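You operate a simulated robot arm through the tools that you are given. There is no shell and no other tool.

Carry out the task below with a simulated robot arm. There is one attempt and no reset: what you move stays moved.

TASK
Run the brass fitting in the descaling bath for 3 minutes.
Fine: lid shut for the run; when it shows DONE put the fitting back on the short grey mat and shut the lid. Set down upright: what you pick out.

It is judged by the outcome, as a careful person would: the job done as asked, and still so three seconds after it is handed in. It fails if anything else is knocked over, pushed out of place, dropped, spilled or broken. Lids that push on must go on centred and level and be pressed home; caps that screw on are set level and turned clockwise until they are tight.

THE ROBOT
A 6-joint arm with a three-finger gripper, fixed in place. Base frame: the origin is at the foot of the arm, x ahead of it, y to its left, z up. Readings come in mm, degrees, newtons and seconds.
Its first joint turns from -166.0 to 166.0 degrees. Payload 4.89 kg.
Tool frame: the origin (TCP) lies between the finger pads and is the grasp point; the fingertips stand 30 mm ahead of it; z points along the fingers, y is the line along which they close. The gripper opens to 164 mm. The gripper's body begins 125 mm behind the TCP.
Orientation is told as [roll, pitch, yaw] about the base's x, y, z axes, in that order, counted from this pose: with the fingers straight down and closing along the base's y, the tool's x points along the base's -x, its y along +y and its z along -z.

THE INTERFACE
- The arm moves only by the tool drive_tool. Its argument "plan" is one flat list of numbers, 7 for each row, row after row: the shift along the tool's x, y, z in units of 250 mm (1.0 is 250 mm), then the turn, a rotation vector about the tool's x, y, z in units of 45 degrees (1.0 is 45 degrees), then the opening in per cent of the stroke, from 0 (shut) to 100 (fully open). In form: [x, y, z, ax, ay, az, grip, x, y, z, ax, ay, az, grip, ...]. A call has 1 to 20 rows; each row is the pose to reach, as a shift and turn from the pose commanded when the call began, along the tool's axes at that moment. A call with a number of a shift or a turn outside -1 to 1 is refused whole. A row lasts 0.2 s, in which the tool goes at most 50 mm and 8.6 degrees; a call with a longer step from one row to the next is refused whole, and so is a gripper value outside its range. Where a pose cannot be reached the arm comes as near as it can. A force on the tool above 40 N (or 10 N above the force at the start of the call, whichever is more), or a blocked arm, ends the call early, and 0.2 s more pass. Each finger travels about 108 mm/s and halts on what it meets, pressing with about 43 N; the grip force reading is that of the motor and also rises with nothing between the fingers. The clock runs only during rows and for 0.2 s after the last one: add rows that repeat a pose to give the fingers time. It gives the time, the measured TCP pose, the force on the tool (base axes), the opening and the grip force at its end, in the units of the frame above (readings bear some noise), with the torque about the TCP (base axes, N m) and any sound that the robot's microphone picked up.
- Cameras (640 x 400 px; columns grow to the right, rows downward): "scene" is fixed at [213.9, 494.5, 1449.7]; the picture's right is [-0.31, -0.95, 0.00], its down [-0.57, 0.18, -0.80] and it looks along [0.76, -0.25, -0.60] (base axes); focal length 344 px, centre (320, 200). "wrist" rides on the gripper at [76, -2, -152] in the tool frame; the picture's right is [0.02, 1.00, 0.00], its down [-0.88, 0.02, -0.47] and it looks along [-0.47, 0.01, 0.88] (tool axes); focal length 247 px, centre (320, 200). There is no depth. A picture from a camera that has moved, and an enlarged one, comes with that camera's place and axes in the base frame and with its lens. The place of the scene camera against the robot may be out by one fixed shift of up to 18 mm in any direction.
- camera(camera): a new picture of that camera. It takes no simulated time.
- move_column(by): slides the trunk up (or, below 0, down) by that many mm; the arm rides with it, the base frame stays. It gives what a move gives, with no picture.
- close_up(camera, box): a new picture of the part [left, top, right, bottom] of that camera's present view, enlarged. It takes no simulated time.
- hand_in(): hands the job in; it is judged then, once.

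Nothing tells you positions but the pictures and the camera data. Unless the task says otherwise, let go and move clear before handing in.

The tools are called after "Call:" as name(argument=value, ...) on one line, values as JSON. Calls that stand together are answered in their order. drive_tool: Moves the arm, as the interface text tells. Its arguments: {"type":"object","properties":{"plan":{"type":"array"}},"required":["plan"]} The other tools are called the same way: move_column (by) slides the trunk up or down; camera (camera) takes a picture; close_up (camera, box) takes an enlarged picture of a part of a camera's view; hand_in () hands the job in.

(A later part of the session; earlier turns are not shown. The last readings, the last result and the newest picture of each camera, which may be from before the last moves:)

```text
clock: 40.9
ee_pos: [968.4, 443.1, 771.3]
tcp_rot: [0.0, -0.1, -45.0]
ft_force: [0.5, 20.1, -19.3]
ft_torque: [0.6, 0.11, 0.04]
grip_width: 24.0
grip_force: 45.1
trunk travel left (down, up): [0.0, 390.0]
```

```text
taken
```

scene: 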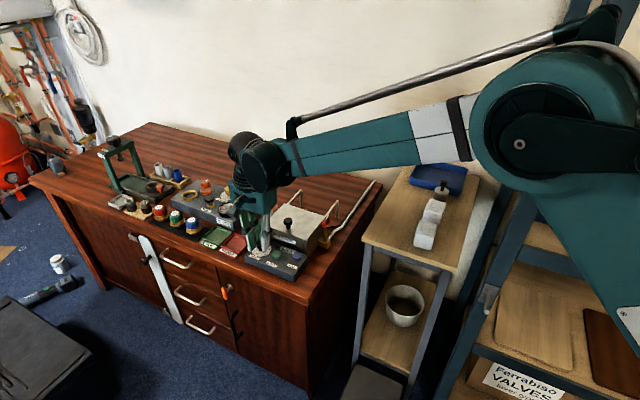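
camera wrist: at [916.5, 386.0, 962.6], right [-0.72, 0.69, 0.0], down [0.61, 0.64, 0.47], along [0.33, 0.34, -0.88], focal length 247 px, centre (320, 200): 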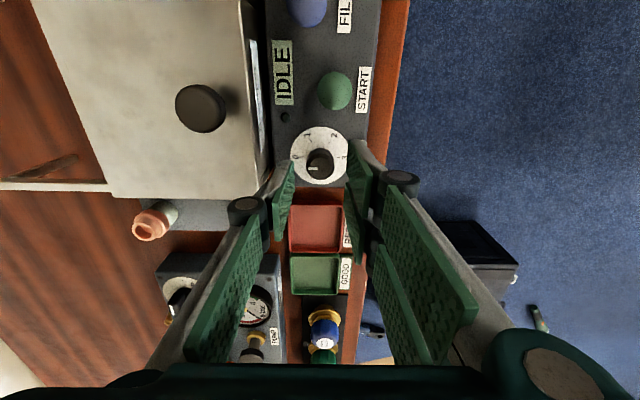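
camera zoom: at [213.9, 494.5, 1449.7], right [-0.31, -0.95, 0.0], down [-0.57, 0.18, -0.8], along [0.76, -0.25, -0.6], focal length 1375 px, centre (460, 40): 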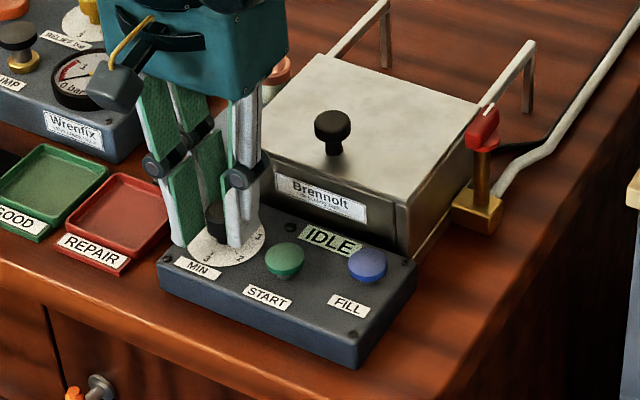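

Turned 90°; a slight off-axis force (20 N) shows the axis is nearer (969.4, 442.0). I'll correct for that and turn another 45°.

Call:
drive_tool(plan=[0.002, 0.006, 0, 0, 0, 0, 8, 0.002, 0.006, 0, 0, 0, 0.15, 8, 0.002, 0.006, 0, 0, 0, 0.3, 8, 0.002, 0.006, 0, 0, 0, 0.45, 8, 0.002, 0.006, 0, 0, 0, 0.6, 8, 0.002, 0.006, 0, 0, 0, 0.75, 8, 0.002, 0.006, 0, 0, 0, 0.9, 8, 0.002, 0.006, 0, 0, 0, 1.0, 8, 0.002, 0.006, 0, 0, 0, 1.0, 8])

Call:
close_up(camera="wrist", box=[260, 100, 380, 220])

Call:
close_up(camera="scene", box=[235, 190, 335, 290])

```text
clock: 42.9
ee_pos: [969.2, 442.6, 772.0]
tcp_rot: [0.0, 0.0, -90.0]
ft_force: [-11.8, 10.4, -18.7]
ft_torque: [0.26, 0.33, -0.03]
grip_width: 24.1
grip_force: 45.0
trunk travel left (down, up): [0.0, 390.0]
```

```text
3.33 times, centred on (320, 160) of wrist
camera zoom: at [967.6, 519.4, 924.9], right [1.0, 0.02, 0.0], down [0.02, -0.88, 0.47], along [0.01, -0.47, -0.88], focal length 823 px, centre (320, 333)
```

zoom: 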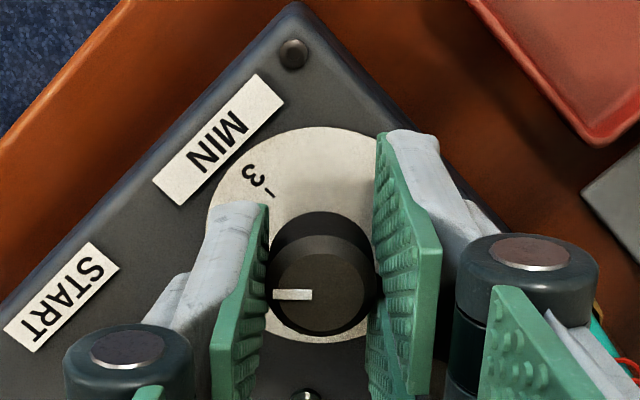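

```text
4.00 times, centred on (285, 240) of scene
camera zoom: at [213.9, 494.5, 1449.7], right [-0.31, -0.95, 0.0], down [-0.57, 0.18, -0.8], along [0.76, -0.25, -0.6], focal length 1375 px, centre (460, 40)
```

zoom: 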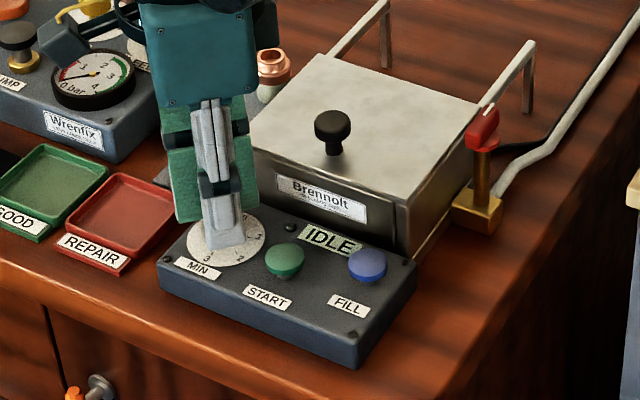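

Another 45° to bring the pointer to 3.

Call:
drive_tool(plan=[0, 0, 0, 0, 0, 0.15, 8, 0, 0, 0, 0, 0, 0.3, 8, 0, 0, 0, 0, 0, 0.45, 8, 0, 0, 0, 0, 0, 0.6, 8, 0, 0, 0, 0, 0, 0.75, 8, 0, 0, 0, 0, 0, 0.9, 8, 0, 0, 0, 0, 0, 1.0, 8, 0, 0, 0, 0, 0, 1.0, 8])

Call:
close_up(camera="wrist", box=[260, 100, 380, 220])

Call:
close_up(camera="scene", box=[235, 190, 335, 290])

```text
clock: 44.7
ee_pos: [970.2, 443.4, 771.9]
tcp_rot: [0.0, 0.1, -135.2]
ft_force: [19.0, 3.4, 1.0]
ft_torque: [-0.04, -0.4, 0.06]
grip_width: 23.6
grip_force: 45.4
trunk travel left (down, up): [0.0, 390.0]
```

```text
3.33 times, centred on (320, 160) of wrist
camera zoom: at [1022.5, 497.5, 924.8], right [0.72, -0.69, 0.0], down [-0.61, -0.64, 0.47], along [-0.33, -0.34, -0.88], focal length 823 px, centre (320, 333)
```

zoom: 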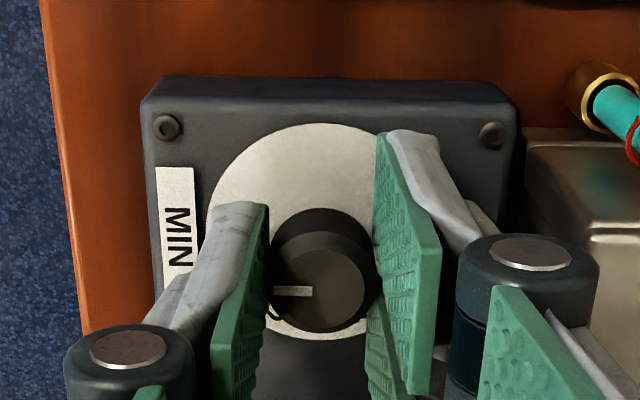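

```text
4.00 times, centred on (285, 240) of scene
camera zoom: at [213.9, 494.5, 1449.7], right [-0.31, -0.95, 0.0], down [-0.57, 0.18, -0.8], along [0.76, -0.25, -0.6], focal length 1375 px, centre (460, 40)
```

zoom: 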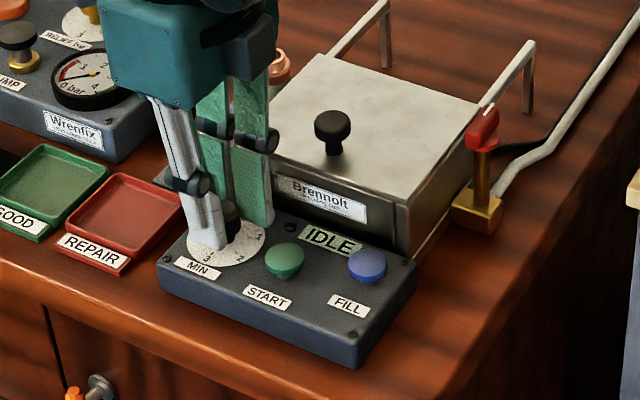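

Now at 180°. Release, rise and check where the pointer stands.

Call:
drive_tool(plan=[0, 0, 0, 0, 0, 0, 16, 0, 0, 0, 0, 0, 0, 24.5, 0, 0, 0, 0, 0, 0, 24.5, 0, 0, -0.1, 0, 0, 0, 24.5, 0, 0, -0.25, 0, 0, 0, 24.5, 0, 0, -0.4, 0, 0, 0, 24.5, 0, 0, -0.4, 0, 0, 0, 24.5])

Call:
camera(camera="wrist")

Call:
close_up(camera="wrist", box=[280, 80, 380, 180])

Call:
close_up(camera="scene", box=[270, 235, 310, 275])

Call:
close_up(camera="scene", box=[230, 225, 290, 275])

```text
clock: 46.3
ee_pos: [969.5, 443.5, 872.6]
tcp_rot: [0.0, -0.1, -135.1]
ft_force: [0.6, -0.1, -0.7]
ft_torque: [0.04, 0.01, 0.01]
grip_width: 40.1
grip_force: 0.1
trunk travel left (down, up): [0.0, 390.0]
```

```text
taken
camera wrist: at [1021.4, 498.3, 1025.6], right [0.72, -0.69, 0.0], down [-0.61, -0.64, 0.47], along [-0.33, -0.34, -0.88], focal length 247 px, centre (320, 200)
```

wrist: 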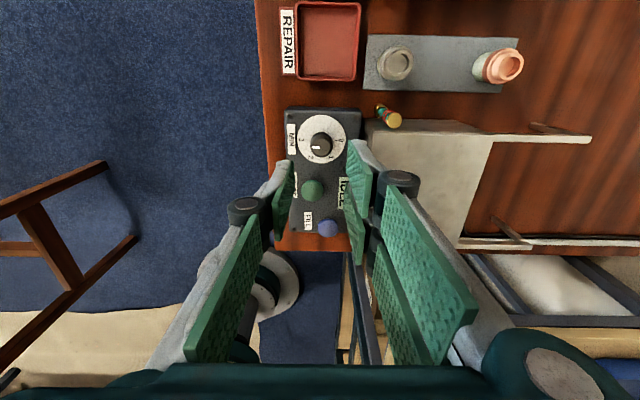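

```text
4.00 times, centred on (330, 130) of wrist
camera zoom: at [1021.4, 498.3, 1025.6], right [0.72, -0.69, 0.0], down [-0.61, -0.64, 0.47], along [-0.33, -0.34, -0.88], focal length 988 px, centre (280, 480)
```

zoom: 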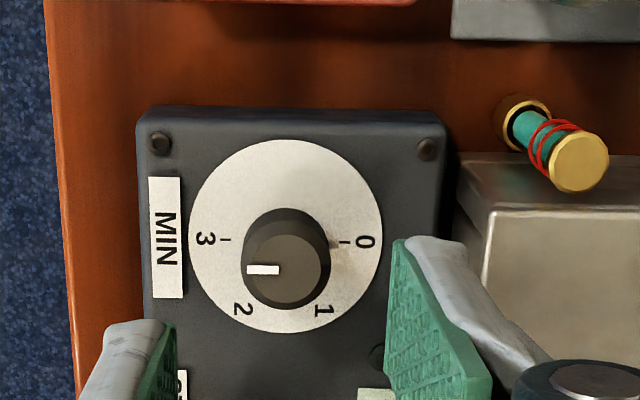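

```text
10.00 times, centred on (290, 255) of scene
camera zoom: at [213.9, 494.5, 1449.7], right [-0.31, -0.95, 0.0], down [-0.57, 0.18, -0.8], along [0.76, -0.25, -0.6], focal length 3437 px, centre (620, -350)
```

zoom: 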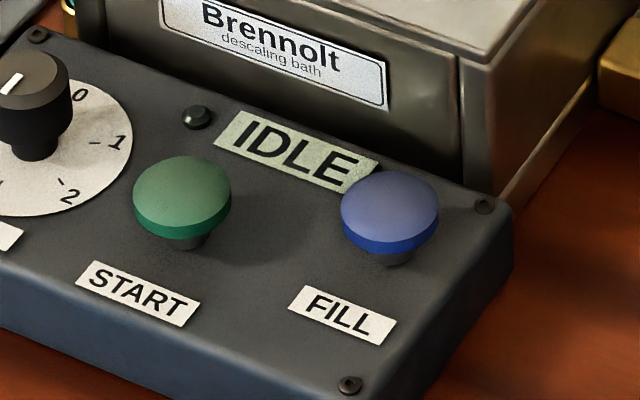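

```text
8.00 times, centred on (260, 250) of scene
camera zoom: at [213.9, 494.5, 1449.7], right [-0.31, -0.95, 0.0], down [-0.57, 0.18, -0.8], along [0.76, -0.25, -0.6], focal length 2750 px, centre (800, -200)
```

zoom: 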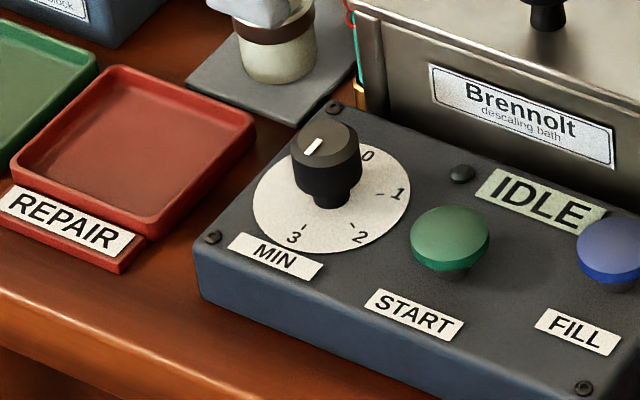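

The pointer now aims at 3. I'll also verify the sight-glass level from this side.

Call:
close_up(camera="wrist", box=[368, 98, 408, 132])

Call:
close_up(camera="wrist", box=[300, 120, 345, 170])

```text
11.76 times, centred on (388, 115) of wrist
camera zoom: at [1021.4, 498.3, 1025.6], right [0.72, -0.69, 0.0], down [-0.61, -0.64, 0.47], along [-0.33, -0.34, -0.88], focal length 2906 px, centre (-480, 1200)
```

zoom: 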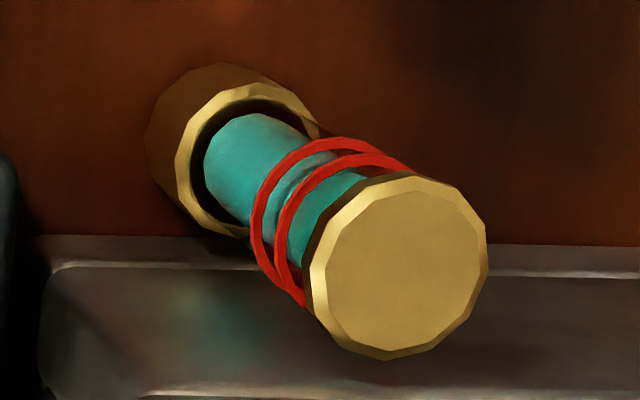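

```text
8.00 times, centred on (322, 145) of wrist
camera zoom: at [1021.4, 498.3, 1025.6], right [0.72, -0.69, 0.0], down [-0.61, -0.64, 0.47], along [-0.33, -0.34, -0.88], focal length 1976 px, centre (300, 640)
```

zoom: 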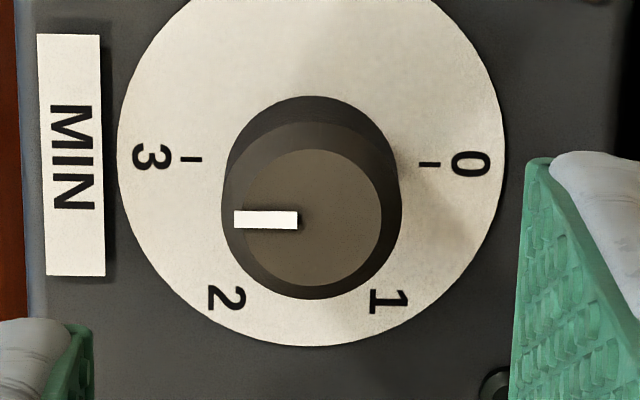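

Dial reads 3. Next locate the START button precisely.

Call:
close_up(camera="wrist", box=[285, 165, 345, 215])

```text
8.00 times, centred on (315, 190) of wrist
camera zoom: at [1021.4, 498.3, 1025.6], right [0.72, -0.69, 0.0], down [-0.61, -0.64, 0.47], along [-0.33, -0.34, -0.88], focal length 1976 px, centre (360, 280)
```

zoom: 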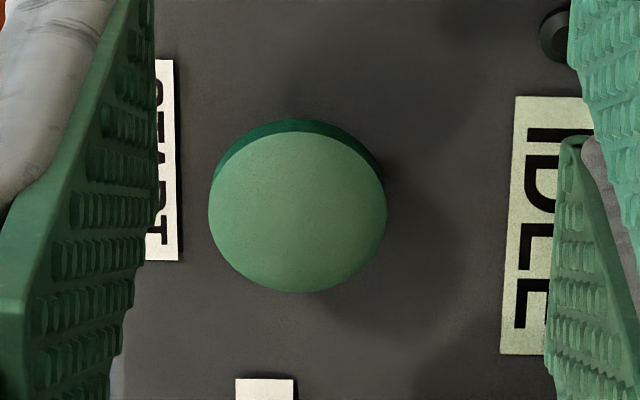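

START is at (919.5, 406), top z≈746. I'll move over it with the gripper shut, turning the tool so its narrow side faces the neighbouring buttons.

Call:
drive_tool(plan=[-0.06, -0.009, 0, 0, 0, -0.15, 15, -0.12, -0.018, 0, 0, 0, -0.3, 5, -0.18, -0.027, 0, 0, 0, -0.45, 0, -0.246, -0.0368, 0, 0, 0, -0.6, 0, -0.246, -0.0368, 0, 0, 0, -0.75, 0, -0.246, -0.0368, 0, 0, 0, -0.9, 0, -0.246, -0.0368, 0, 0, 0, -1.0, 0, -0.246, -0.0368, 0, 0, 0, -1.0, 0])

Call:
drive_tool(plan=[0, 0, 0, 0, 0, -0.15, 0, 0, 0, 0, 0, 0, -0.3, 0, 0, 0, 0, 0, 0, -0.45, 0, 0, 0, 0, 0, 0, -0.6, 0, 0, 0, 0, 0, 0, -0.75, 0, 0, 0, 0, 0, 0, -0.9, 0, 0, 0, 0, 0, 0, -1.0, 0, 0, 0, 0, 0, 0, -1.0, 0])

Call:
camera(camera="wrist")

Call:
close_up(camera="scene", box=[235, 190, 335, 290])

```text
clock: 48.1
ee_pos: [919.4, 405.4, 873.4]
tcp_rot: [0.0, -0.1, -89.9]
ft_force: [-0.4, 0.3, 0.7]
ft_torque: [-0.01, -0.03, 0.0]
grip_width: 0.0
grip_force: 42.8
trunk travel left (down, up): [0.0, 390.0]
```

```text
clock: 49.9
ee_pos: [919.3, 404.9, 873.0]
tcp_rot: [-0.1, -0.1, -45.0]
ft_force: [0.2, 0.3, -0.5]
ft_torque: [-0.02, 0.01, 0.04]
grip_width: 0.0
grip_force: 43.0
trunk travel left (down, up): [0.0, 390.0]
```

```text
taken
camera wrist: at [863.6, 458.3, 1025.7], right [0.69, 0.72, 0.0], down [0.64, -0.61, 0.47], along [0.34, -0.33, -0.88], focal length 247 px, centre (320, 200)
```

wrist: 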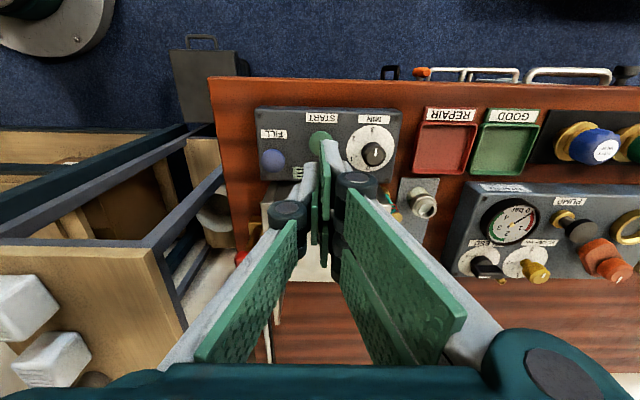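

```text
4.00 times, centred on (285, 240) of scene
camera zoom: at [213.9, 494.5, 1449.7], right [-0.31, -0.95, 0.0], down [-0.57, 0.18, -0.8], along [0.76, -0.25, -0.6], focal length 1375 px, centre (460, 40)
```

zoom: 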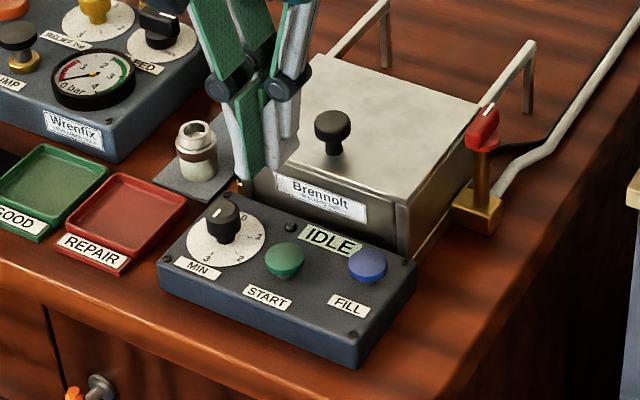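

Centred over START. Descend and press gently.

Call:
drive_tool(plan=[0, 0, 0.12, 0, 0, 0, 0, 0, 0, 0.24, 0, 0, 0, 0, 0, 0, 0.33, 0, 0, 0, 0, 0, 0, 0.37, 0, 0, 0, 0, 0, 0, 0.378, 0, 0, 0, 0, 0, 0, 0.386, 0, 0, 0, 0, 0, 0, 0.394, 0, 0, 0, 0, 0, 0, 0.4, 0, 0, 0, 0])

Call:
close_up(camera="scene", box=[235, 190, 335, 290])

```text
clock: 51.7
ee_pos: [919.0, 405.3, 773.0]
tcp_rot: [0.1, -0.1, -44.9]
ft_force: [-0.5, -1.5, 3.7]
ft_torque: [-0.02, 0.02, 0.01]
grip_width: 6.4
grip_force: 44.9
trunk travel left (down, up): [0.0, 390.0]
heard: click
```

```text
4.00 times, centred on (285, 240) of scene
camera zoom: at [213.9, 494.5, 1449.7], right [-0.31, -0.95, 0.0], down [-0.57, 0.18, -0.8], along [0.76, -0.25, -0.6], focal length 1375 px, centre (460, 40)
```

zoom: 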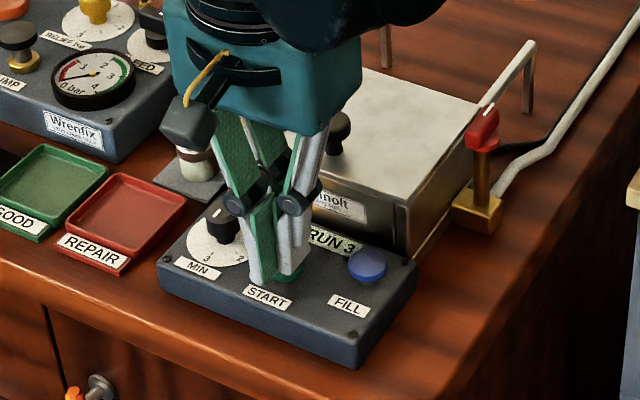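

A click, and the display reads RUN 3. Rise clear and wait for DONE.

Call:
drive_tool(plan=[0, 0, -0.03, 0, 0, 0, 0, 0, 0, -0.1, 0, 0, 0, 0, 0, 0, -0.25, 0, 0, 0, 0, 0, 0, -0.4, 0, 0, 0, 0, 0, 0, -0.55, 0, 0, 0, 0, 0, 0, -0.55, 0, 0, 0, 0])

Call:
camera(camera="wrist")

Call:
close_up(camera="scene", box=[235, 190, 335, 290])

```text
clock: 53.1
ee_pos: [921.5, 405.3, 908.9]
tcp_rot: [0.0, 0.0, -45.0]
ft_force: [-0.5, 0.9, -0.2]
ft_torque: [-0.04, 0.01, 0.01]
grip_width: 0.0
grip_force: 45.0
trunk travel left (down, up): [0.0, 390.0]
```

```text
taken
camera wrist: at [865.4, 458.7, 1061.6], right [0.69, 0.72, 0.0], down [0.64, -0.61, 0.47], along [0.34, -0.33, -0.88], focal length 247 px, centre (320, 200)
```

wrist: 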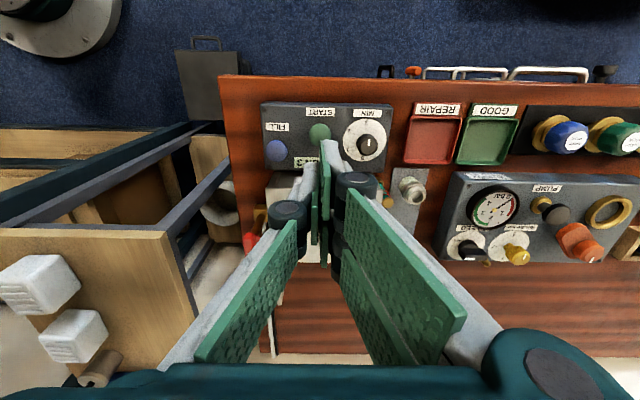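

```text
4.00 times, centred on (285, 240) of scene
camera zoom: at [213.9, 494.5, 1449.7], right [-0.31, -0.95, 0.0], down [-0.57, 0.18, -0.8], along [0.76, -0.25, -0.6], focal length 1375 px, centre (460, 40)
```

zoom: 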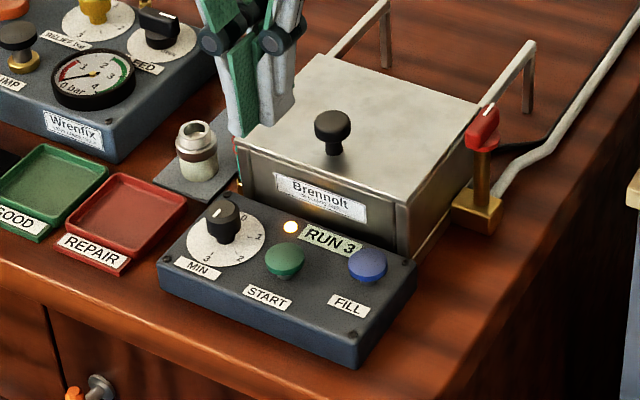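

Running. While it runs I'll return above the lid knob at yaw 45° and wait.

Call:
drive_tool(plan=[-0.05, 0.005, 0, 0, 0, -0.15, 0, -0.1, 0.01, 0, 0, 0, -0.3, 10, -0.16, 0.014, 0, 0, 0, -0.45, 20, -0.22, 0.019, 0, 0, 0, -0.6, 30, -0.28, 0.024, 0, 0, 0, -0.75, 37, -0.325, 0.0283, 0, 0, 0, -0.9, 37, -0.325, 0.0283, 0, 0, 0, -1.0, 37, -0.325, 0.0283, 0, 0, 0, -1.0, 37])

Call:
drive_tool(plan=[0, 0, 0, 0, 0, -0.15, 37, 0, 0, 0, 0, 0, -0.3, 37, 0, 0, 0, 0, 0, -0.45, 37, 0, 0, 0, 0, 0, -0.6, 37, 0, 0, 0, 0, 0, -0.75, 37, 0, 0, 0, 0, 0, -0.9, 37, 0, 0, 0, 0, 0, -1.0, 37, 0, 0, 0, 0, 0, -1.0, 37, 0, 0, 0, 0, 0, -1.0, 37, 0, 0, 0, 0, 0, -1.0, 37, 0, 0, 0, 0, 0, -1.0, 37])

Call:
close_up(camera="scene", box=[235, 190, 335, 290])

Call:
camera(camera="wrist")

```text
clock: 54.9
ee_pos: [982.5, 353.7, 911.1]
tcp_rot: [0.0, 0.0, 0.1]
ft_force: [-0.1, -0.3, 0.4]
ft_torque: [-0.03, -0.04, 0.04]
grip_width: 60.9
grip_force: 0.0
trunk travel left (down, up): [0.0, 390.0]
```

```text
clock: 57.3
ee_pos: [981.0, 352.6, 910.6]
tcp_rot: [0.0, 0.0, 45.0]
ft_force: [-0.5, 0.1, 0.1]
ft_torque: [-0.02, -0.01, -0.02]
grip_width: 61.0
grip_force: 0.1
trunk travel left (down, up): [0.0, 390.0]
```

```text
4.00 times, centred on (285, 240) of scene
camera zoom: at [213.9, 494.5, 1449.7], right [-0.31, -0.95, 0.0], down [-0.57, 0.18, -0.8], along [0.76, -0.25, -0.6], focal length 1375 px, centre (460, 40)
```

zoom: 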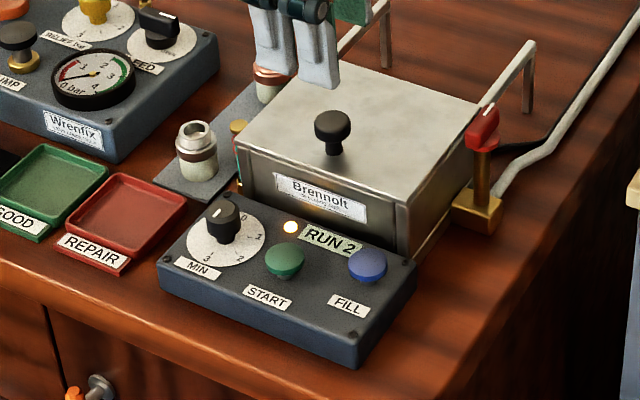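

```text
taken
camera wrist: at [928.3, 297.8, 1063.1], right [-0.72, 0.69, 0.0], down [0.61, 0.64, 0.47], along [0.33, 0.34, -0.88], focal length 247 px, centre (320, 200)
```

wrist: 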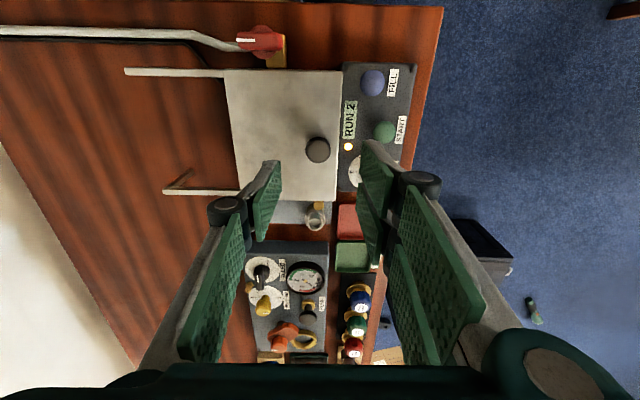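

It counts down fast (RUN 2). I'll wait in place.

Call:
drive_tool(plan=[0, 0, 0, 0, 0, 0, 37, 0, 0, 0, 0, 0, 0, 37, 0, 0, 0, 0, 0, 0, 37, 0, 0, 0, 0, 0, 0, 37, 0, 0, 0, 0, 0, 0, 37, 0, 0, 0, 0, 0, 0, 37, 0, 0, 0, 0, 0, 0, 37, 0, 0, 0, 0, 0, 0, 37, 0, 0, 0, 0, 0, 0, 37, 0, 0, 0, 0, 0, 0, 37, 0, 0, 0, 0, 0, 0, 37, 0, 0, 0, 0, 0, 0, 37, 0, 0, 0, 0, 0, 0, 37, 0, 0, 0, 0, 0, 0, 37, 0, 0, 0, 0, 0, 0, 37, 0, 0, 0, 0, 0, 0, 37, 0, 0, 0, 0, 0, 0, 37, 0, 0, 0, 0, 0, 0, 37, 0, 0, 0, 0, 0, 0, 37, 0, 0, 0, 0, 0, 0, 37])

Call:
close_up(camera="scene", box=[265, 230, 325, 290])

Call:
drive_tool(plan=[0, 0, 0, 0, 0, 0, 37, 0, 0, 0, 0, 0, 0, 37, 0, 0, 0, 0, 0, 0, 37, 0, 0, 0, 0, 0, 0, 37, 0, 0, 0, 0, 0, 0, 37, 0, 0, 0, 0, 0, 0, 37, 0, 0, 0, 0, 0, 0, 37, 0, 0, 0, 0, 0, 0, 37, 0, 0, 0, 0, 0, 0, 37, 0, 0, 0, 0, 0, 0, 37, 0, 0, 0, 0, 0, 0, 37, 0, 0, 0, 0, 0, 0, 37, 0, 0, 0, 0, 0, 0, 37, 0, 0, 0, 0, 0, 0, 37, 0, 0, 0, 0, 0, 0, 37, 0, 0, 0, 0, 0, 0, 37, 0, 0, 0, 0, 0, 0, 37, 0, 0, 0, 0, 0, 0, 37, 0, 0, 0, 0, 0, 0, 37, 0, 0, 0, 0, 0, 0, 37])

Call:
close_up(camera="scene", box=[265, 230, 325, 290])

```text
clock: 61.5
ee_pos: [982.5, 353.6, 910.5]
tcp_rot: [0.0, 0.1, 45.1]
ft_force: [1.4, 0.2, 0.0]
ft_torque: [0.02, 0.03, 0.02]
grip_width: 60.9
grip_force: 0.2
trunk travel left (down, up): [0.0, 390.0]
```

```text
6.67 times, centred on (295, 260) of scene
camera zoom: at [213.9, 494.5, 1449.7], right [-0.31, -0.95, 0.0], down [-0.57, 0.18, -0.8], along [0.76, -0.25, -0.6], focal length 2291 px, centre (487, -200)
```

zoom: 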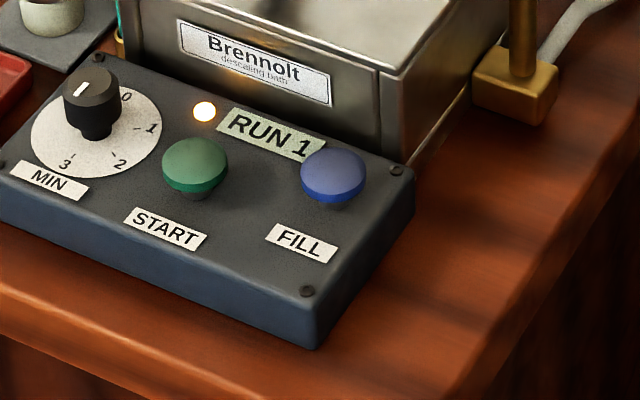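

```text
clock: 65.7
ee_pos: [982.0, 352.2, 909.7]
tcp_rot: [-0.1, 0.0, 45.0]
ft_force: [0.4, -0.4, 0.8]
ft_torque: [0.04, -0.02, 0.0]
grip_width: 60.9
grip_force: 0.1
trunk travel left (down, up): [0.0, 390.0]
```

```text
6.67 times, centred on (295, 260) of scene
camera zoom: at [213.9, 494.5, 1449.7], right [-0.31, -0.95, 0.0], down [-0.57, 0.18, -0.8], along [0.76, -0.25, -0.6], focal length 2291 px, centre (487, -200)
```

zoom: 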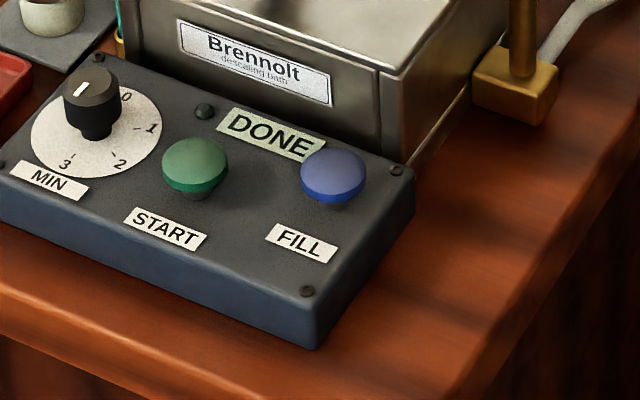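

DONE. Descend onto the lid knob again, with a small alignment correction, and grip.

Call:
drive_tool(plan=[-0.004, -0.0065, 0.1, 0, 0, 0, 37, -0.004, -0.0065, 0.2, 0, 0, 0, 37, -0.004, -0.0065, 0.3, 0, 0, 0, 37, -0.004, -0.0065, 0.363, 0, 0, 0, 37, -0.004, -0.0065, 0.363, 0, 0, 0, 37, -0.004, -0.0065, 0.363, 0, 0, 0, 25, -0.004, -0.0065, 0.363, 0, 0, 0, 10, -0.004, -0.0065, 0.363, 0, 0, 0, 10, -0.004, -0.0065, 0.363, 0, 0, 0, 10])

Call:
camera(camera="wrist")

```text
clock: 67.7
ee_pos: [983.7, 351.3, 818.8]
tcp_rot: [0.0, 0.0, 45.0]
ft_force: [7.6, -5.9, -1.3]
ft_torque: [0.02, -0.24, 0.04]
grip_width: 25.2
grip_force: 44.6
trunk travel left (down, up): [0.0, 390.0]
```

```text
taken
camera wrist: at [930.4, 297.0, 971.2], right [-0.72, 0.69, 0.0], down [0.61, 0.64, 0.47], along [0.33, 0.34, -0.88], focal length 247 px, centre (320, 200)
```

wrist: 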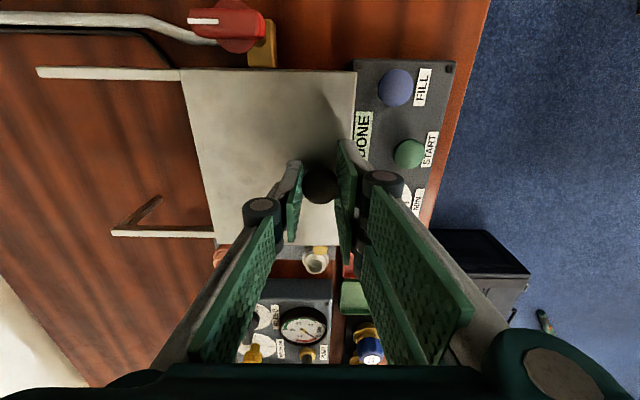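

Gripped. Slide the lid back 100 mm.

Call:
drive_tool(plan=[0, -0.02, 0, 0, 0, 0, 10, 0, -0.045, 0, 0, 0, 0, 10, 0, -0.07, 0, 0, 0, 0, 10, 0, -0.1, 0, 0, 0, 0, 10, 0, -0.13, 0, 0, 0, 0, 10, 0, -0.16, 0, 0, 0, 0, 10, 0, -0.19, 0, 0, 0, 0, 10, 0, -0.22, 0, 0, 0, 0, 10, 0, -0.25, 0, 0, 0, 0, 10, 0, -0.28, 0, 0, 0, 0, 10, 0, -0.31, 0, 0, 0, 0, 10, 0, -0.34, 0, 0, 0, 0, 10, 0, -0.37, 0, 0, 0, 0, 10, 0, -0.39, 0, 0, 0, 0, 10, 0, -0.4, 0, 0, 0, 0, 10, 0, -0.4, 0, 0, 0, 0, 10])

Call:
camera(camera="wrist")

Call:
close_up(camera="scene", box=[245, 150, 345, 250])

```text
clock: 71.1
ee_pos: [1052.4, 281.6, 817.8]
tcp_rot: [0.0, -0.1, 45.0]
ft_force: [-11.5, -10.0, -17.3]
ft_torque: [-0.22, 0.25, 0.12]
grip_width: 25.2
grip_force: 45.5
trunk travel left (down, up): [0.0, 390.0]
```

```text
taken
camera wrist: at [1001.4, 226.5, 971.5], right [-0.72, 0.69, 0.0], down [0.61, 0.64, 0.47], along [0.33, 0.34, -0.88], focal length 247 px, centre (320, 200)
```

wrist: 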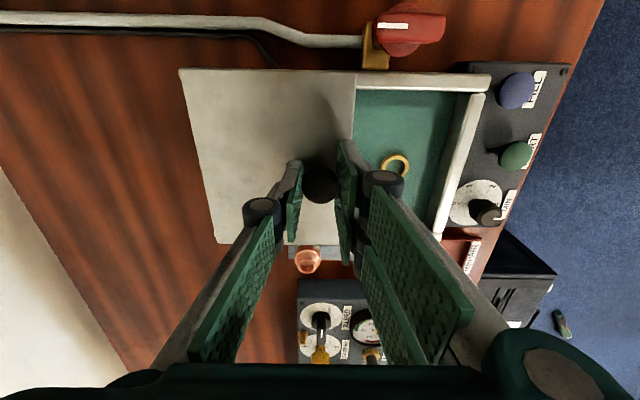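

```text
4.00 times, centred on (295, 200) of scene
camera zoom: at [213.9, 494.5, 1449.7], right [-0.31, -0.95, 0.0], down [-0.57, 0.18, -0.8], along [0.76, -0.25, -0.6], focal length 1375 px, centre (420, 200)
```

zoom: 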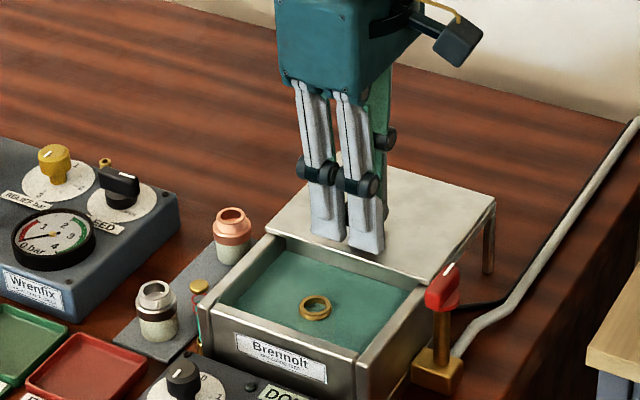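

The bath is open and the fitting is still upright. Release, rise, and move over the fitting.

Call:
drive_tool(plan=[0, 0, 0, 0, 0, 0, 25, 0, 0, 0, 0, 0, 0, 37, 0, 0, -0.1, 0, 0, 0, 37, 0, 0, -0.23, 0, 0, 0, 37, 0, 0, -0.36, 0, 0, 0, 37, 0, 0.134, -0.36, 0, 0, 0, 30, 0, 0.267, -0.36, 0, 0, 0, 24.5, 0, 0.267, -0.36, 0, 0, 0, 24.5])

Call:
camera(camera="wrist")

Call:
close_up(camera="wrist", box=[260, 80, 380, 200])

```text
clock: 72.9
ee_pos: [1006.9, 328.0, 910.0]
tcp_rot: [-0.1, 0.0, 45.0]
ft_force: [0.1, 0.0, -0.5]
ft_torque: [0.06, 0.07, 0.02]
grip_width: 40.2
grip_force: 0.0
trunk travel left (down, up): [0.0, 390.0]
```

```text
taken
camera wrist: at [953.8, 272.9, 1063.1], right [-0.72, 0.69, 0.0], down [0.61, 0.64, 0.47], along [0.33, 0.34, -0.88], focal length 247 px, centre (320, 200)
```

wrist: 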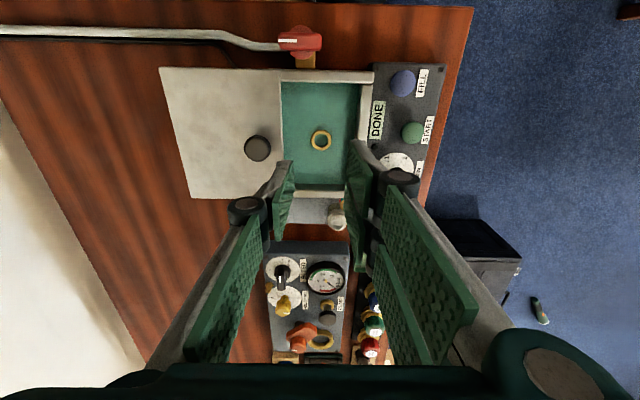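

```text
3.33 times, centred on (320, 140) of wrist
camera zoom: at [953.8, 272.9, 1063.1], right [-0.72, 0.69, 0.0], down [0.61, 0.64, 0.47], along [0.33, 0.34, -0.88], focal length 823 px, centre (320, 400)
```

zoom: 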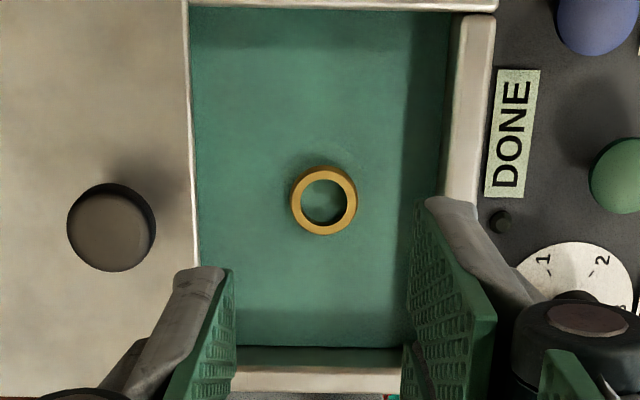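

Aligned within ~1.5 mm. Descend to the same grip height on the neck and close.

Call:
drive_tool(plan=[-0.0054, 0.0037, 0.12, 0, 0, 0, 24.5, -0.0054, 0.0037, 0.24, 0, 0, 0, 24.5, -0.0054, 0.0037, 0.36, 0, 0, 0, 24.5, -0.0054, 0.0037, 0.44, 0, 0, 0, 24.5, -0.0054, 0.0037, 0.48, 0, 0, 0, 24.5, -0.0054, 0.0037, 0.504, 0, 0, 0, 24.5, -0.0054, 0.0037, 0.504, 0, 0, 0, 24.5])

Call:
close_up(camera="wrist", box=[240, 100, 400, 250])

Call:
close_up(camera="scene", box=[245, 150, 345, 250])

```text
clock: 74.5
ee_pos: [1006.2, 331.0, 781.9]
tcp_rot: [-0.1, 0.0, 45.0]
ft_force: [0.1, 0.0, 0.5]
ft_torque: [0.0, 0.01, 0.02]
grip_width: 40.1
grip_force: 0.1
trunk travel left (down, up): [0.0, 390.0]
```

```text
2.67 times, centred on (320, 175) of wrist
camera zoom: at [953.6, 275.5, 935.7], right [-0.72, 0.69, 0.0], down [0.61, 0.64, 0.47], along [0.33, 0.34, -0.88], focal length 659 px, centre (320, 267)
```

zoom: 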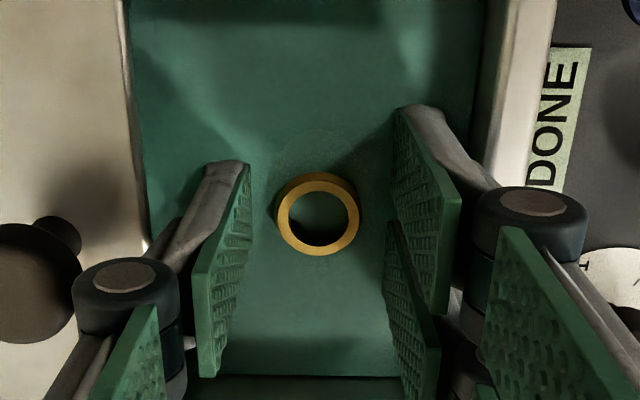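

```text
4.00 times, centred on (295, 200) of scene
camera zoom: at [213.9, 494.5, 1449.7], right [-0.31, -0.95, 0.0], down [-0.57, 0.18, -0.8], along [0.76, -0.25, -0.6], focal length 1375 px, centre (420, 200)
```

zoom: 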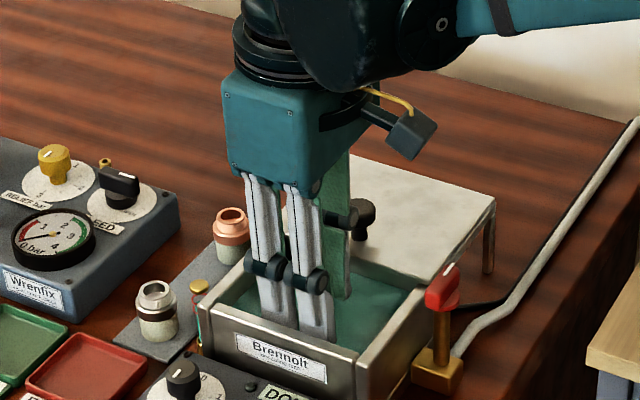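

Centred. Close the grip and lift.

Call:
drive_tool(plan=[0, 0, 0, 0, 0, 0, 16, 0, 0, 0, 0, 0, 0, 8, 0, 0, 0, 0, 0, 0, 8, 0, 0, 0, 0, 0, 0, 8])

Call:
drive_tool(plan=[0, 0, -0.04, 0, 0, 0, 8, 0, 0, -0.12, 0, 0, 0, 8, 0, 0, -0.24, 0, 0, 0, 8, 0, 0, -0.36, 0, 0, 0, 8, 0, 0, -0.468, 0, 0, 0, 8, 0, 0, -0.468, 0, 0, 0, 8])

Call:
camera(camera="wrist")

Call:
close_up(camera="scene", box=[245, 150, 345, 250])

```text
clock: 75.5
ee_pos: [1006.5, 330.4, 782.4]
tcp_rot: [0.0, 0.1, 44.8]
ft_force: [0.3, -0.3, 0.3]
ft_torque: [0.01, -0.05, 0.03]
grip_width: 23.8
grip_force: 42.6
trunk travel left (down, up): [0.0, 390.0]
```

```text
clock: 76.9
ee_pos: [1007.2, 331.1, 903.4]
tcp_rot: [0.0, 0.0, 45.0]
ft_force: [-0.6, 0.9, 0.3]
ft_torque: [0.01, 0.0, 0.02]
grip_width: 23.6
grip_force: 42.4
trunk travel left (down, up): [0.0, 390.0]
```

```text
taken
camera wrist: at [954.5, 275.5, 1055.3], right [-0.72, 0.69, 0.0], down [0.61, 0.64, 0.47], along [0.33, 0.34, -0.88], focal length 247 px, centre (320, 200)
```

wrist: 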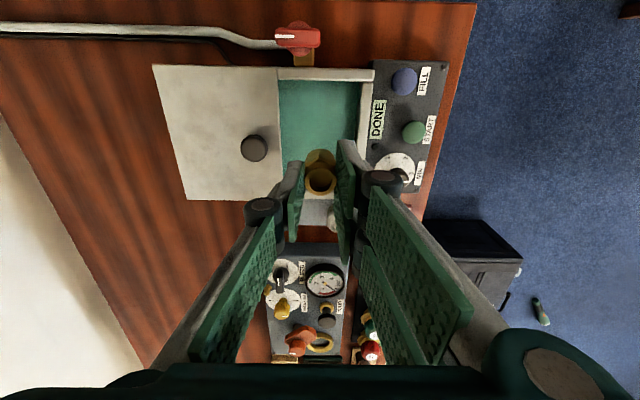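

```text
4.00 times, centred on (295, 200) of scene
camera zoom: at [213.9, 494.5, 1449.7], right [-0.31, -0.95, 0.0], down [-0.57, 0.18, -0.8], along [0.76, -0.25, -0.6], focal length 1375 px, centre (420, 200)
```

zoom: 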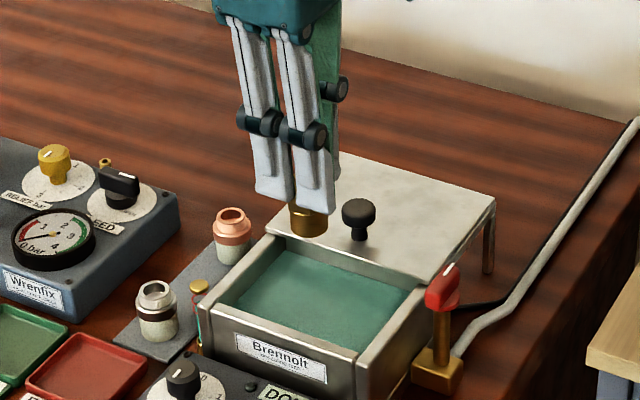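

The fitting is clean and held upright. Move it back over its spot on the grey mat.

Call:
drive_tool(plan=[-0.105, -0.021, 0, 0, 0, 0, 8, -0.21, -0.042, 0, 0, 0, 0, 8, -0.315, -0.063, 0, 0, 0, 0, 8, -0.42, -0.084, 0, 0, 0, 0, 8, -0.524, -0.1052, 0, 0, 0, 0, 8, -0.524, -0.1052, 0, 0, 0, 0, 8])

Call:
camera(camera="wrist")

Call:
close_up(camera="wrist", box=[240, 90, 400, 210])

Call:
close_up(camera="scene", box=[225, 140, 325, 240])

```text
clock: 78.3
ee_pos: [1121.4, 406.6, 898.7]
tcp_rot: [0.0, 0.1, 45.1]
ft_force: [0.2, 0.7, -1.0]
ft_torque: [0.0, -0.01, 0.0]
grip_width: 23.8
grip_force: 43.1
trunk travel left (down, up): [0.0, 390.0]
```

```text
taken
camera wrist: at [1067.6, 349.9, 1052.6], right [-0.72, 0.69, 0.0], down [0.61, 0.64, 0.47], along [0.33, 0.34, -0.88], focal length 247 px, centre (320, 200)
```

wrist: 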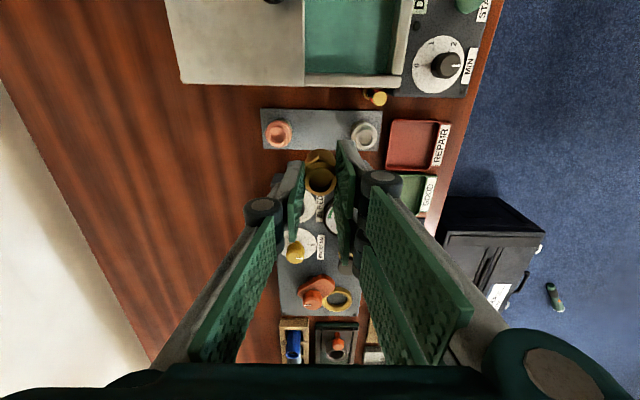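

```text
3.33 times, centred on (320, 150) of wrist
camera zoom: at [1067.6, 349.9, 1052.6], right [-0.72, 0.69, 0.0], down [0.61, 0.64, 0.47], along [0.33, 0.34, -0.88], focal length 823 px, centre (320, 367)
```

zoom: 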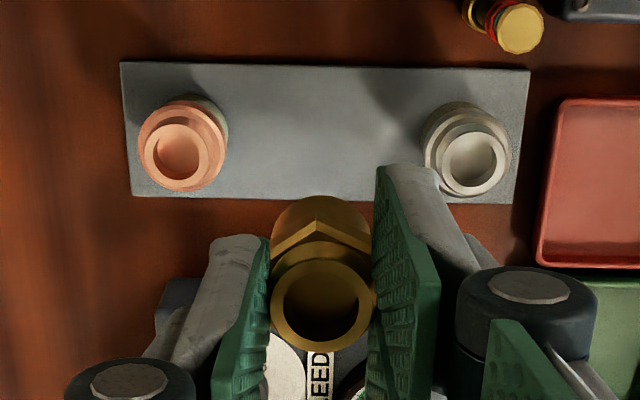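

```text
4.00 times, centred on (275, 190) of scene
camera zoom: at [213.9, 494.5, 1449.7], right [-0.31, -0.95, 0.0], down [-0.57, 0.18, -0.8], along [0.76, -0.25, -0.6], focal length 1375 px, centre (500, 240)
```

zoom: 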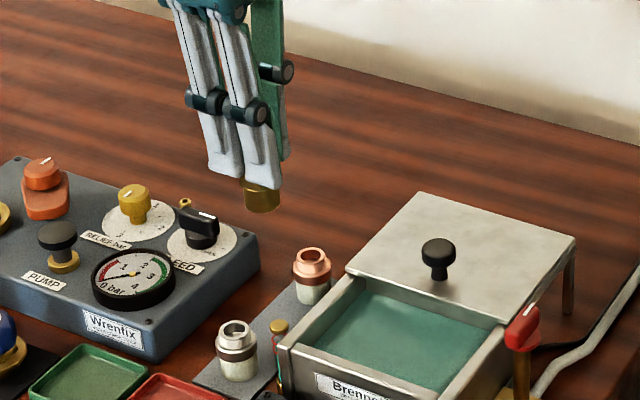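

Over the mat's empty spot; a ~2 mm correction and descend to just above the mat.

Call:
drive_tool(plan=[0.007, 0.006, 0.1, 0, 0, 0, 8, 0.007, 0.006, 0.22, 0, 0, 0, 8, 0.007, 0.006, 0.34, 0, 0, 0, 8, 0.007, 0.006, 0.43, 0, 0, 0, 8, 0.007, 0.006, 0.48, 0, 0, 0, 8, 0.007, 0.006, 0.505, 0, 0, 0, 8, 0.007, 0.006, 0.505, 0, 0, 0, 8])

Call:
close_up(camera="wrist", box=[220, 90, 420, 240])

Call:
close_up(camera="scene", box=[245, 180, 305, 240])

```text
clock: 79.9
ee_pos: [1115.0, 405.5, 774.2]
tcp_rot: [0.0, 0.0, 44.9]
ft_force: [-0.1, -0.5, -1.3]
ft_torque: [0.01, 0.04, 0.01]
grip_width: 23.7
grip_force: 43.1
trunk travel left (down, up): [0.0, 390.0]
```

```text
2.67 times, centred on (320, 165) of wrist
camera zoom: at [1062.4, 349.9, 927.2], right [-0.72, 0.69, 0.0], down [0.61, 0.64, 0.47], along [0.33, 0.34, -0.88], focal length 659 px, centre (320, 293)
```

zoom: 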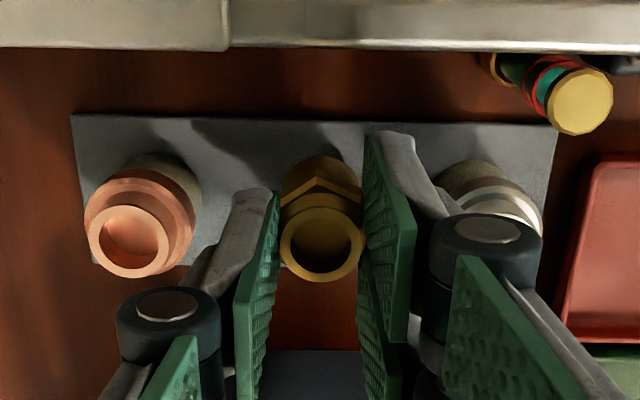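

```text
6.67 times, centred on (275, 210) of scene
camera zoom: at [213.9, 494.5, 1449.7], right [-0.31, -0.95, 0.0], down [-0.57, 0.18, -0.8], along [0.76, -0.25, -0.6], focal length 2291 px, centre (620, 133)
```

zoom: 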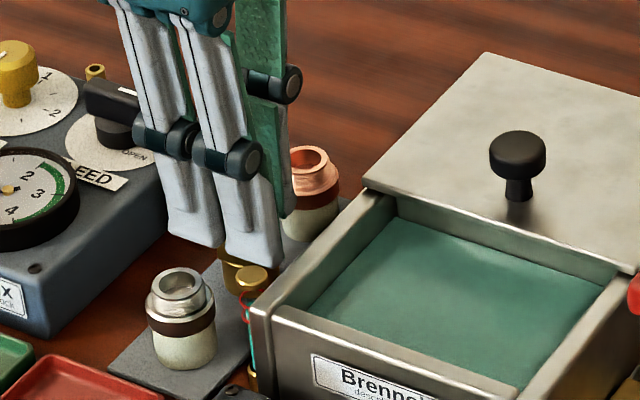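

About 2 mm off from the original spot; correct and lower slowly until the mat takes the load.

Call:
drive_tool(plan=[-0.006, -0.008, 0, 0, 0, 0, 8, -0.006, -0.008, 0.006, 0, 0, 0, 8, -0.006, -0.008, 0.012, 0, 0, 0, 8, -0.006, -0.008, 0.012, 0, 0, 0, 8])

Call:
close_up(camera="wrist", box=[220, 90, 420, 240])

```text
clock: 80.9
ee_pos: [1118.9, 404.6, 771.3]
tcp_rot: [0.1, 0.1, 45.0]
ft_force: [-0.1, -0.5, -0.4]
ft_torque: [-0.01, 0.02, -0.02]
grip_width: 23.7
grip_force: 42.5
trunk travel left (down, up): [0.0, 390.0]
```

```text
2.67 times, centred on (320, 165) of wrist
camera zoom: at [1065.9, 349.0, 924.1], right [-0.72, 0.69, 0.0], down [0.61, 0.64, 0.47], along [0.33, 0.34, -0.88], focal length 659 px, centre (320, 293)
```

zoom: 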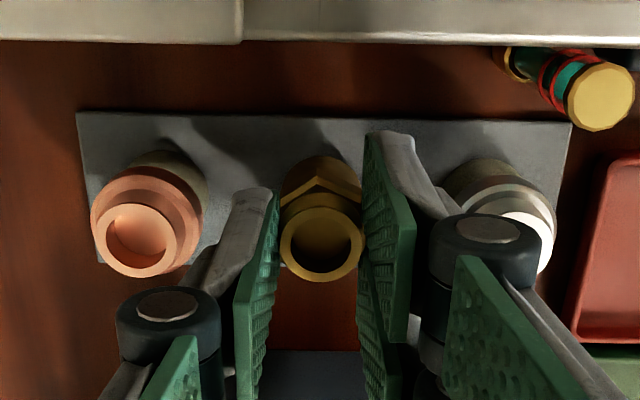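

Call:
drive_tool(plan=[0, 0, 0.003, 0, 0, 0, 8, 0, 0, 0.006, 0, 0, 0, 8, 0, 0, 0.006, 0, 0, 0, 8])

```text
clock: 81.7
ee_pos: [1118.8, 403.8, 769.2]
tcp_rot: [-0.1, 0.0, 45.0]
ft_force: [-0.3, 0.2, -1.3]
ft_torque: [0.01, 0.01, -0.01]
grip_width: 23.8
grip_force: 43.2
trunk travel left (down, up): [0.0, 390.0]
```

Call:
drive_tool(plan=[0, 0, 0.003, 0, 0, 0, 8, 0, 0, 0.006, 0, 0, 0, 8, 0, 0, 0.006, 0, 0, 0, 8])

Call:
close_up(camera="scene", box=[245, 200, 285, 240])

```text
clock: 82.5
ee_pos: [1118.9, 404.3, 769.4]
tcp_rot: [0.0, 0.0, 45.1]
ft_force: [4.1, 0.6, 10.6]
ft_torque: [-0.05, -0.27, 0.04]
grip_width: 23.5
grip_force: 42.9
trunk travel left (down, up): [0.0, 390.0]
```

```text
10.00 times, centred on (265, 220) of scene
camera zoom: at [213.9, 494.5, 1449.7], right [-0.31, -0.95, 0.0], down [-0.57, 0.18, -0.8], along [0.76, -0.25, -0.6], focal length 3437 px, centre (870, 0)
```

zoom: 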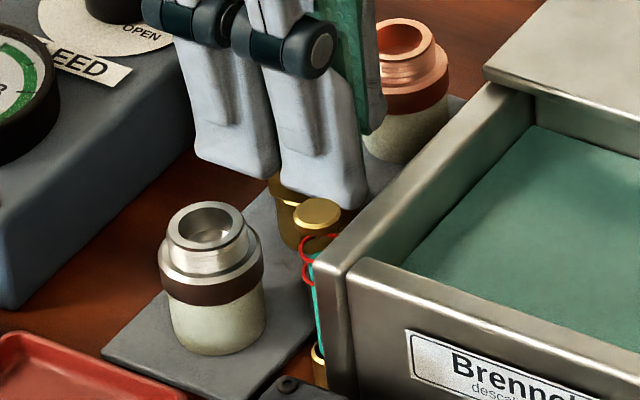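

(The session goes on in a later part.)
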